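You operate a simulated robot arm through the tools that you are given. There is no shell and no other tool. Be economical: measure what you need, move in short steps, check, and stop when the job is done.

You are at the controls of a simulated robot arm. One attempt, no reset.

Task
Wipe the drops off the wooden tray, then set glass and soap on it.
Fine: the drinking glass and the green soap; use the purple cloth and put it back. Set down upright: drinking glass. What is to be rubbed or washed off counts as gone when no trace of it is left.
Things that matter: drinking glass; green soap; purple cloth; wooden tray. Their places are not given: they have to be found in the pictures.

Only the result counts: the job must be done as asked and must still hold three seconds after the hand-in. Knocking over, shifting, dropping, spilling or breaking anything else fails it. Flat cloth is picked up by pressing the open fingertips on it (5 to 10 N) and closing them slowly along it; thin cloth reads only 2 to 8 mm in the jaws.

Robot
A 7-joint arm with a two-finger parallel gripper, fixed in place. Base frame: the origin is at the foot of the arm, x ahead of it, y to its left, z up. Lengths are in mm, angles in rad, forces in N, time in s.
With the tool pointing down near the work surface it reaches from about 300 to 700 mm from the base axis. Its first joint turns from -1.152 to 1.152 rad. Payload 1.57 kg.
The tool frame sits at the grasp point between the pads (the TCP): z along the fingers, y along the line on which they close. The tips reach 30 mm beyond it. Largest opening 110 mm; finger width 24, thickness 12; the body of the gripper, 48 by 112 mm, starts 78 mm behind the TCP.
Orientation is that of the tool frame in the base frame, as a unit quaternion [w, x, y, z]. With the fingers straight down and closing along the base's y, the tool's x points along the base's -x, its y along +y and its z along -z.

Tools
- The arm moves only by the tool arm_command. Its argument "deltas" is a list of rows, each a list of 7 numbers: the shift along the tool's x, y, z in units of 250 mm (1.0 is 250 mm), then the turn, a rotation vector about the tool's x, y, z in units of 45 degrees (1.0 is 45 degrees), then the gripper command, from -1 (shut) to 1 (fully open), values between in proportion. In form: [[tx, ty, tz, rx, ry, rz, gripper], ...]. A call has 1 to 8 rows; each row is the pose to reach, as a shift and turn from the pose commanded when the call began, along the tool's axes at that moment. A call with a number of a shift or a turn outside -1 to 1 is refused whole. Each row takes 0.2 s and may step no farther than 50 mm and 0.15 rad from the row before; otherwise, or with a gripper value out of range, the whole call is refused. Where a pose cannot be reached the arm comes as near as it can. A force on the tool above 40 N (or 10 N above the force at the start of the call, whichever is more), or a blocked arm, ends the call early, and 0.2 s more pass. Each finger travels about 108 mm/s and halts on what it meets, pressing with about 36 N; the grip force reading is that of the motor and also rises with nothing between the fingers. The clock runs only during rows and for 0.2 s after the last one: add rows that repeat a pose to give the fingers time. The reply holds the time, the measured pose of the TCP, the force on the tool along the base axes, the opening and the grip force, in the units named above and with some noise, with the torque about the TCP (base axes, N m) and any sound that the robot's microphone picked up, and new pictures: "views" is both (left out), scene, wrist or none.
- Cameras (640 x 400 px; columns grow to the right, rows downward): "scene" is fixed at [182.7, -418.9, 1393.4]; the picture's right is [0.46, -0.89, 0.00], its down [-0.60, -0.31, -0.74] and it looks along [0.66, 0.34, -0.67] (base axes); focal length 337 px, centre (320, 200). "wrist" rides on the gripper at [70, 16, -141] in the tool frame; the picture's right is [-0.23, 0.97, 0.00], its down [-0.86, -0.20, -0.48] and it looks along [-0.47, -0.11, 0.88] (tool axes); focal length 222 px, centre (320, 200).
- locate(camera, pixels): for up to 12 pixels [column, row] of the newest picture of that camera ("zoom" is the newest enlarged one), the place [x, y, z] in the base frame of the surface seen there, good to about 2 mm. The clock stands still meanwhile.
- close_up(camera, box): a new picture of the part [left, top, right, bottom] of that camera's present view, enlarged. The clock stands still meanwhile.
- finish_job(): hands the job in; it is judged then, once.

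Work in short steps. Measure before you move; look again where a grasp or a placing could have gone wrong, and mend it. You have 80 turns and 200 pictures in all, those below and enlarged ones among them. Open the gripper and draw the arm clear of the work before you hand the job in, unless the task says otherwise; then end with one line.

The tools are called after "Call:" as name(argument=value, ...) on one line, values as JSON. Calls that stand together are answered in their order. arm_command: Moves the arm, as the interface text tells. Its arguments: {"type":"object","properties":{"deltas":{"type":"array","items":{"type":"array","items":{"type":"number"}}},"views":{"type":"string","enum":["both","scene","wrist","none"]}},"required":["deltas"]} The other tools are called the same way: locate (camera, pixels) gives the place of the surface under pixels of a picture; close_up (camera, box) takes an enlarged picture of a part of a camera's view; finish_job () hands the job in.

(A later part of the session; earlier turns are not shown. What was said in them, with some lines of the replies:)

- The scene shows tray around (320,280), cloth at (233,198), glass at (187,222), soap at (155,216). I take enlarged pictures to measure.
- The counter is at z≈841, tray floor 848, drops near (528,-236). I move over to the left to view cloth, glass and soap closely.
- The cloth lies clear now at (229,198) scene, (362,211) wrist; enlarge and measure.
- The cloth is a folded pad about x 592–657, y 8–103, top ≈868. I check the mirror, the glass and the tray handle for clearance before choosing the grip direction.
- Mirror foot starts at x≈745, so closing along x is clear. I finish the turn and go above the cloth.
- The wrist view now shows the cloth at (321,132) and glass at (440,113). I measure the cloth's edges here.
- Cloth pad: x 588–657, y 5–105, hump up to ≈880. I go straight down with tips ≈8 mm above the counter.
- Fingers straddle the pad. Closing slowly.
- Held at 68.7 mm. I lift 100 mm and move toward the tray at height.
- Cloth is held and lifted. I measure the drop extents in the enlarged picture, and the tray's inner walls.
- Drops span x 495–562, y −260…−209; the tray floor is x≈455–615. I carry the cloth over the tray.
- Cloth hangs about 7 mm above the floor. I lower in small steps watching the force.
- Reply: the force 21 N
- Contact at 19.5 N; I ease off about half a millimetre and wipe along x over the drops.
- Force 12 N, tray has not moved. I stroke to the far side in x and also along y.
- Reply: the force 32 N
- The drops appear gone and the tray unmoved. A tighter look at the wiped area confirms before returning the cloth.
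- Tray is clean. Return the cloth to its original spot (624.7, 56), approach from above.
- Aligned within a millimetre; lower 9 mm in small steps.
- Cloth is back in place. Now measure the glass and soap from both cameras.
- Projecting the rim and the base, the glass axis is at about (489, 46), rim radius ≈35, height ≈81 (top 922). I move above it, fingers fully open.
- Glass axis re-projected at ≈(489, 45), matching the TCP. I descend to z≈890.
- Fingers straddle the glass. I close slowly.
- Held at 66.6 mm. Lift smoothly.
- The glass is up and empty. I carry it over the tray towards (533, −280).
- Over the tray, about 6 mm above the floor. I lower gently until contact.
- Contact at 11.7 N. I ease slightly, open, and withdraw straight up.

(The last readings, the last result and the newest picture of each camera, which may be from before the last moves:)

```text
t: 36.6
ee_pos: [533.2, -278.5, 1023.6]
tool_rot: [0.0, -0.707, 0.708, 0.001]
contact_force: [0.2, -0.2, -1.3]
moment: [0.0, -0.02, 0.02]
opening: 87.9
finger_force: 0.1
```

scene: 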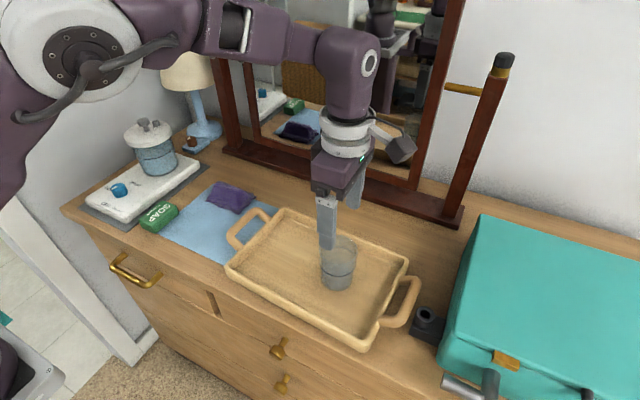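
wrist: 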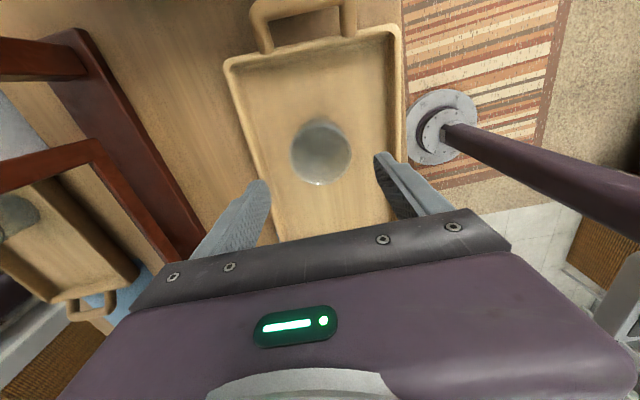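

Glass stands upright in the tray. Now I travel to the soap (≈(488,146)) and measure it in the scene view on the way.

Call:
arm_command(deltas=[[-0.1, 0.01, 0, 0, 0, 0, 0.6], [-0.28, 0.03, 0, 0, 0, 0, 0.6], [-0.46, 0.06, 0, 0, 0, 0, 0.6], [-0.64, 0.09, 0, 0, 0, 0, 0.6], [-0.82, 0.12, 0, 0, 0, 0, 0.6], [-1.0, 0.15, 0, 0, 0, 0, 0.6]], views="none")

Call:
arm_command(deltas=[[-0.1, 0, 0, 0, 0, 0, 0.6], [-0.26, 0, 0, 0, 0, 0, 0.6], [-0.4, 0.01, 0, 0, 0, 0, 0.6], [-0.5, 0.02, 0, 0, 0, 0, 0.6]])

Call:
close_up(camera="wrist", box=[220, 60, 460, 210])

Call:
close_up(camera="scene", box=[90, 180, 230, 260])

```text
t: 38.0
ee_pos: [496.4, -26.3, 1022.3]
tool_rot: [0.0, 0.708, -0.706, 0.0]
contact_force: [0.4, 0.4, -0.5]
moment: [-0.01, -0.02, 0.01]
opening: 88.3
finger_force: 0.1
```

```text
t: 39.0
ee_pos: [492.1, 96.2, 1023.0]
tool_rot: [0.001, 0.707, -0.707, 0.0]
contact_force: [0.3, -0.2, -0.6]
moment: [-0.01, 0.01, 0.01]
opening: 88.0
finger_force: 0.1
```

scene: 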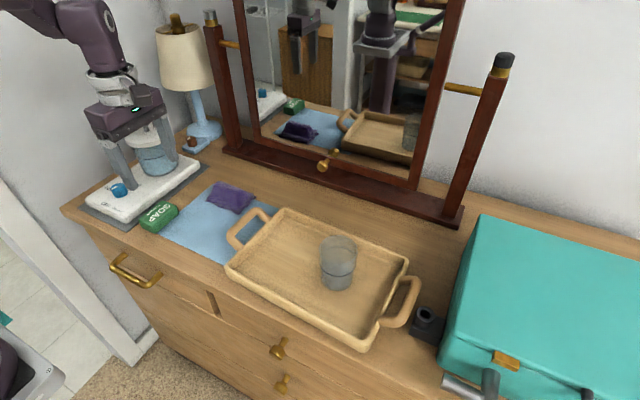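
wrist: 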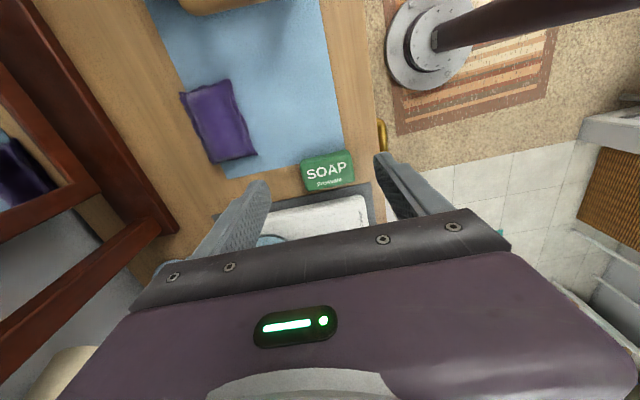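

```text
2.67 times, centred on (340, 135) of wrist
```

zoom: 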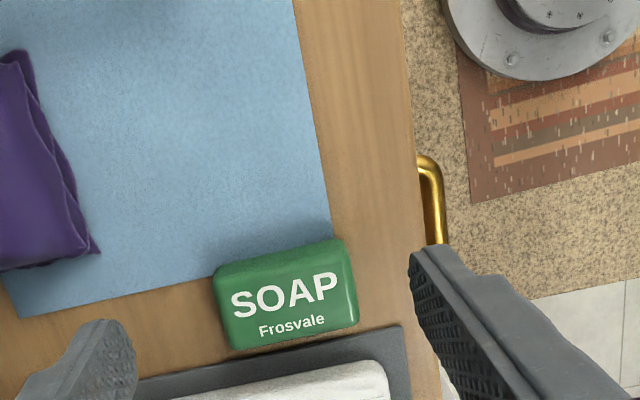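

```text
4.57 times, centred on (160, 220) of scene
```

zoom: 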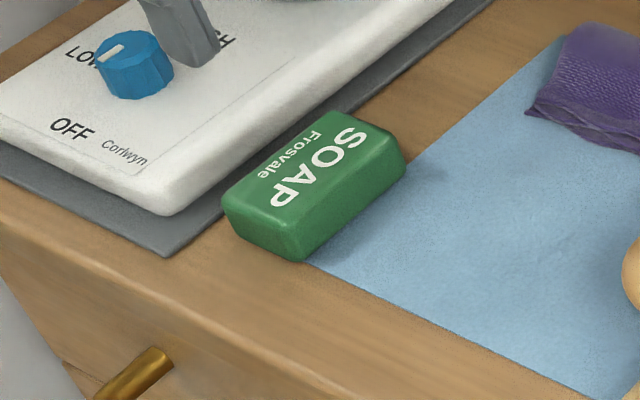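

Measure the soap's edges in the newest zoom.

Call:
locate(camera="zoom", pixels=[[225, 205], [345, 118], [402, 155], [292, 240], [310, 180], [228, 228], [300, 258], [405, 175], [320, 120], [262, 165], [375, 175], [250, 215]])

Call:
locate(camera="wrist", pixels=[[303, 162], [346, 153], [352, 180], [307, 189], [328, 170], [301, 170], [353, 165], [325, 158]])

```text
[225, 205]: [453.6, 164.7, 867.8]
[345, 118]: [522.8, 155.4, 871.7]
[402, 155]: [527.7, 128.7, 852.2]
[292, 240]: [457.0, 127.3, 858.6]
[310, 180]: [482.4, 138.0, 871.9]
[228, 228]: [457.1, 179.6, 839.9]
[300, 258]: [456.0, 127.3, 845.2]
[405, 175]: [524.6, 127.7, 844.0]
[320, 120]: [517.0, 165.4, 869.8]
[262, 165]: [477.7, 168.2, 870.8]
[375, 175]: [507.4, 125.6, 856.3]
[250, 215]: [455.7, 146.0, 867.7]
```

```text
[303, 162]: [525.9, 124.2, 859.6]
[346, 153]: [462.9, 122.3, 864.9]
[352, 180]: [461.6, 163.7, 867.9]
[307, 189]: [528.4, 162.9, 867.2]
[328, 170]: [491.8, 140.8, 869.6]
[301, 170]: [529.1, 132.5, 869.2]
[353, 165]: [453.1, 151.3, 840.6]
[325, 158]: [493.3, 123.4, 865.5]
```

Soap: x 454–528, y 124–168, top 871; centre (491,146). I move above it and descend with tips just above the counter.

Call:
arm_command(deltas=[[-0.1, 0.004, 0, 0, 0, 0, 0.9], [-0.2, 0.004, 0, 0, 0, 0, 0.9], [-0.2, 0.004, 0.12, 0, 0, 0, 0.9], [-0.2, 0.004, 0.26, 0, 0, 0, 0.9], [-0.2, 0.004, 0.4, 0, 0, 0, 0.9], [-0.2, 0.004, 0.5, 0, 0, 0, 0.9], [-0.2, 0.004, 0.58, 0, 0, 0, 0.9]])

```text
t: 40.6
ee_pos: [488.8, 147.4, 878.8]
tool_rot: [0.0, -0.707, 0.708, 0.0]
contact_force: [-0.6, 0.4, 0.9]
moment: [0.0, -0.01, -0.02]
opening: 104.2
finger_force: 0.1
```

scene: 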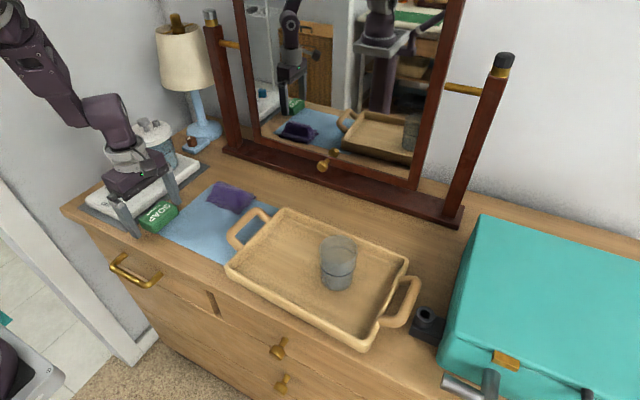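
wrist: 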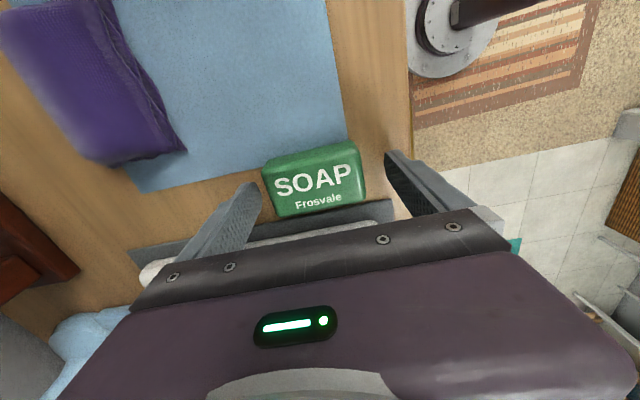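

Fingers straddle the soap's long side. Closing.

Call:
arm_command(deltas=[[0, -0.004, 0.004, 0, 0, 0, 0.7], [0, -0.004, 0.004, 0, 0, 0, 0.5], [0, -0.004, 0.004, 0, 0, 0, 0.4], [0, -0.004, 0.004, 0, 0, 0, 0.3], [0, -0.004, 0.004, 0, 0, 0, 0.1], [0, -0.004, 0.004, 0, 0, 0, 0.0], [0, -0.004, 0.004, 0, 0, 0, 0.0]], views="none")

Call:
arm_command(deltas=[[0, 0, -0.04, 0, 0, 0, 0.0], [0, 0, -0.14, 0, 0, 0, 0.0], [0, 0, -0.26, 0, 0, 0, 0.0], [0, 0, -0.38, 0, 0, 0, 0.0], [0, 0, -0.45, 0, 0, 0, 0.0]])

```text
t: 42.2
ee_pos: [489.4, 146.3, 877.6]
tool_rot: [0.0, -0.707, 0.707, 0.0]
contact_force: [0.0, 0.6, 0.2]
moment: [0.02, 0.03, -0.01]
opening: 73.8
finger_force: 35.0
```

```text
t: 43.4
ee_pos: [490.2, 146.9, 991.9]
tool_rot: [0.0, 0.708, -0.707, 0.0]
contact_force: [-0.1, 0.0, -0.8]
moment: [0.01, -0.03, -0.02]
opening: 74.2
finger_force: 36.2
```

scene: 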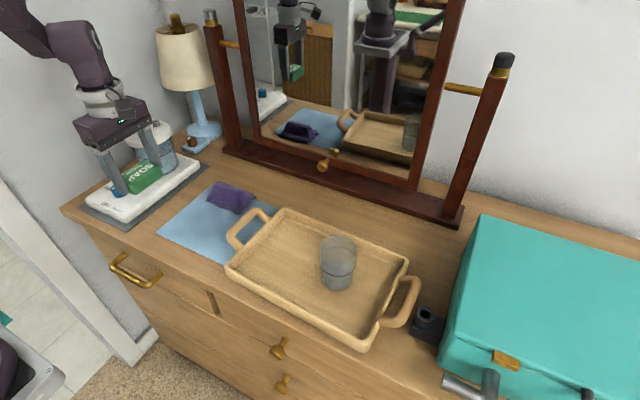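
wrist: 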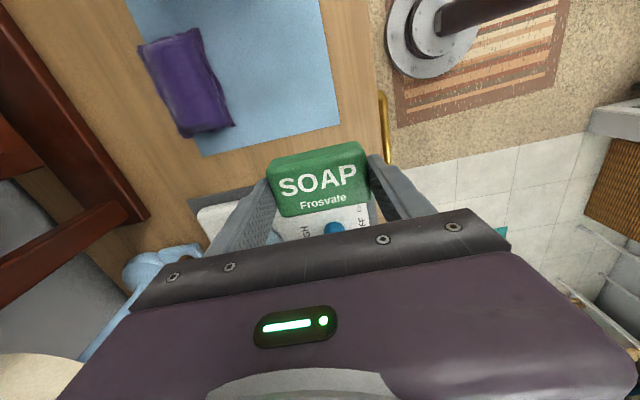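

Soap held. Carry to (533, −160) in the tray, away from the glass.

Call:
arm_command(deltas=[[0.08, -0.01, 0, 0, 0, 0, 0], [0.22, -0.03, 0, 0, 0, 0, 0], [0.38, -0.06, 0, 0, 0, 0, 0], [0.54, -0.09, 0, 0, 0, 0, 0], [0.7, -0.11, 0, 0, 0, 0, 0], [0.84, -0.13, 0, 0, 0, 0, 0], [0.95, -0.15, 0, 0, 0, 0, 0]], views="none")

Call:
arm_command(deltas=[[0.1, -0.01, 0, 0, 0, 0, 0], [0.22, -0.022, 0, 0, 0, 0, 0], [0.278, -0.022, 0.06, 0, 0, 0, 0], [0.278, -0.022, 0.18, 0, 0, 0, 0], [0.278, -0.022, 0.3, 0, 0, 0, 0], [0.278, -0.022, 0.38, 0, 0, 0, 0], [0.278, -0.022, 0.404, 0, 0, 0, 0]])

```text
t: 45.0
ee_pos: [528.0, -90.2, 991.5]
tool_rot: [0.0, -0.707, 0.707, 0.0]
contact_force: [-0.2, -0.3, -0.3]
moment: [0.04, -0.02, -0.03]
opening: 73.9
finger_force: 35.7
```

```text
t: 46.6
ee_pos: [532.9, -161.2, 889.6]
tool_rot: [0.0, 0.708, -0.707, 0.0]
contact_force: [0.0, 0.7, -0.8]
moment: [-0.01, 0.0, 0.02]
opening: 74.2
finger_force: 36.2
```

scene: 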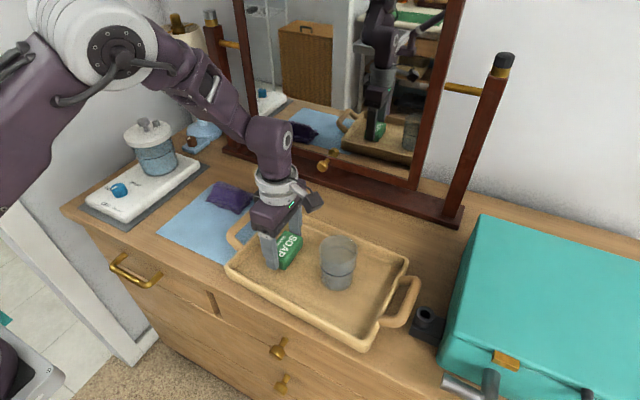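
wrist: 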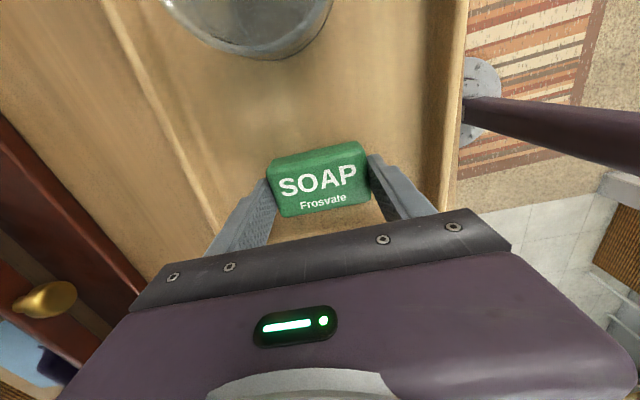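

Soap is about 5 mm above the tray floor, clear of the glass. Lower to contact.

Call:
arm_command(deltas=[[0, 0, 0.008, 0, 0, 0, 0], [0, 0, 0.014, 0, 0, 0, 0], [0, 0, 0.018, 0, 0, 0, 0], [0, 0, 0.022, 0, 0, 0, 0]], views="none")

```text
t: 47.6
ee_pos: [534.8, -159.9, 885.3]
tool_rot: [-0.001, 0.707, -0.707, 0.002]
contact_force: [-2.3, 1.2, 26.5]
moment: [0.17, 0.32, 0.03]
opening: 74.0
finger_force: 36.0
```

Firm contact (26 N); I ease up 1 mm, open to about 92 mm and rise straight up.

Call:
arm_command(deltas=[[0, 0, -0.004, 0, 0, 0, 0], [0, 0, -0.004, 0, 0, 0, 0.45], [0, 0, -0.004, 0, 0, 0, 0.65], [0, 0, -0.004, 0, 0, 0, 0.65], [0, 0, -0.1, 0, 0, 0, 0.65], [0, 0, -0.28, 0, 0, 0, 0.65], [0, 0, -0.46, 0, 0, 0, 0.65], [0, 0, -0.62, 0, 0, 0, 0.65]], views="none")

Call:
arm_command(deltas=[[-0.12, 0.1, -0.05, 0, 0, 0, 0.65], [-0.24, 0.2, -0.1, 0, 0, 0, 0.65], [-0.36, 0.3, -0.15, 0, 0, 0, 0.65], [-0.48, 0.4, -0.2, 0, 0, 0, 0.65], [-0.6, 0.45, -0.25, 0, 0, 0, 0.65]])

Call:
close_up(camera="scene", box=[140, 170, 440, 360])

```text
t: 49.4
ee_pos: [532.8, -161.7, 1036.7]
tool_rot: [0.0, -0.707, 0.707, -0.001]
contact_force: [-0.4, -0.1, -0.8]
moment: [0.03, 0.03, 0.0]
opening: 90.6
finger_force: 0.0
```

```text
t: 50.6
ee_pos: [420.3, -8.7, 1101.3]
tool_rot: [-0.001, 0.707, -0.707, 0.0]
contact_force: [0.2, -0.3, 0.0]
moment: [0.0, -0.02, 0.0]
opening: 91.0
finger_force: 0.1
```

scene: 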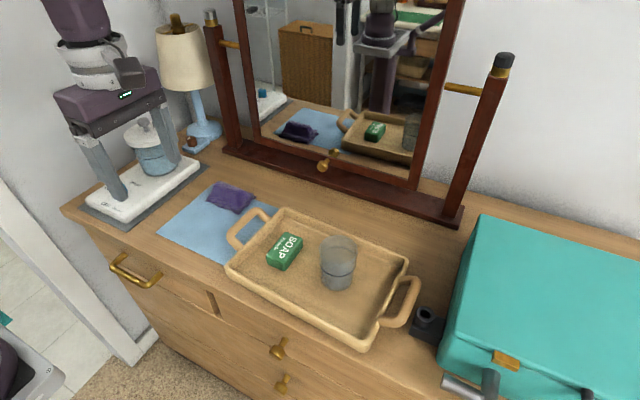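
wrist: 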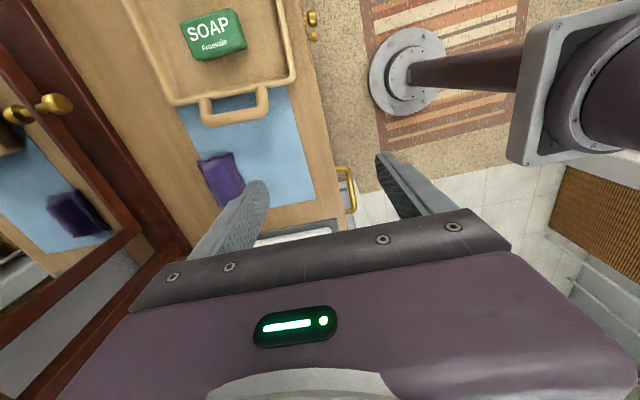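

```text
2.11 times, centred on (290, 265) of scene
```

zoom: 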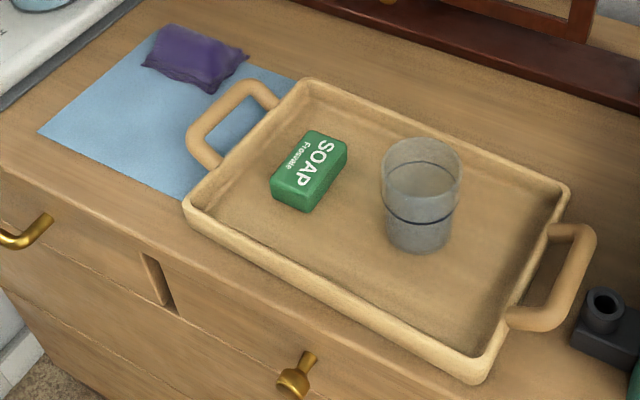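

The tray is clean, the glass stands upright, the soap lies on the tray, the cloth is back at its spot and the arm is clear. I hand the job in.

Call:
finish_job()

```text
The job is handed in.
```

The job is handed in: I wiped the drops off the tray, set the glass upright and the soap on it, and put the cloth back where it was. The last pictures show no trace of the drops, and nothing else appears to have moved.
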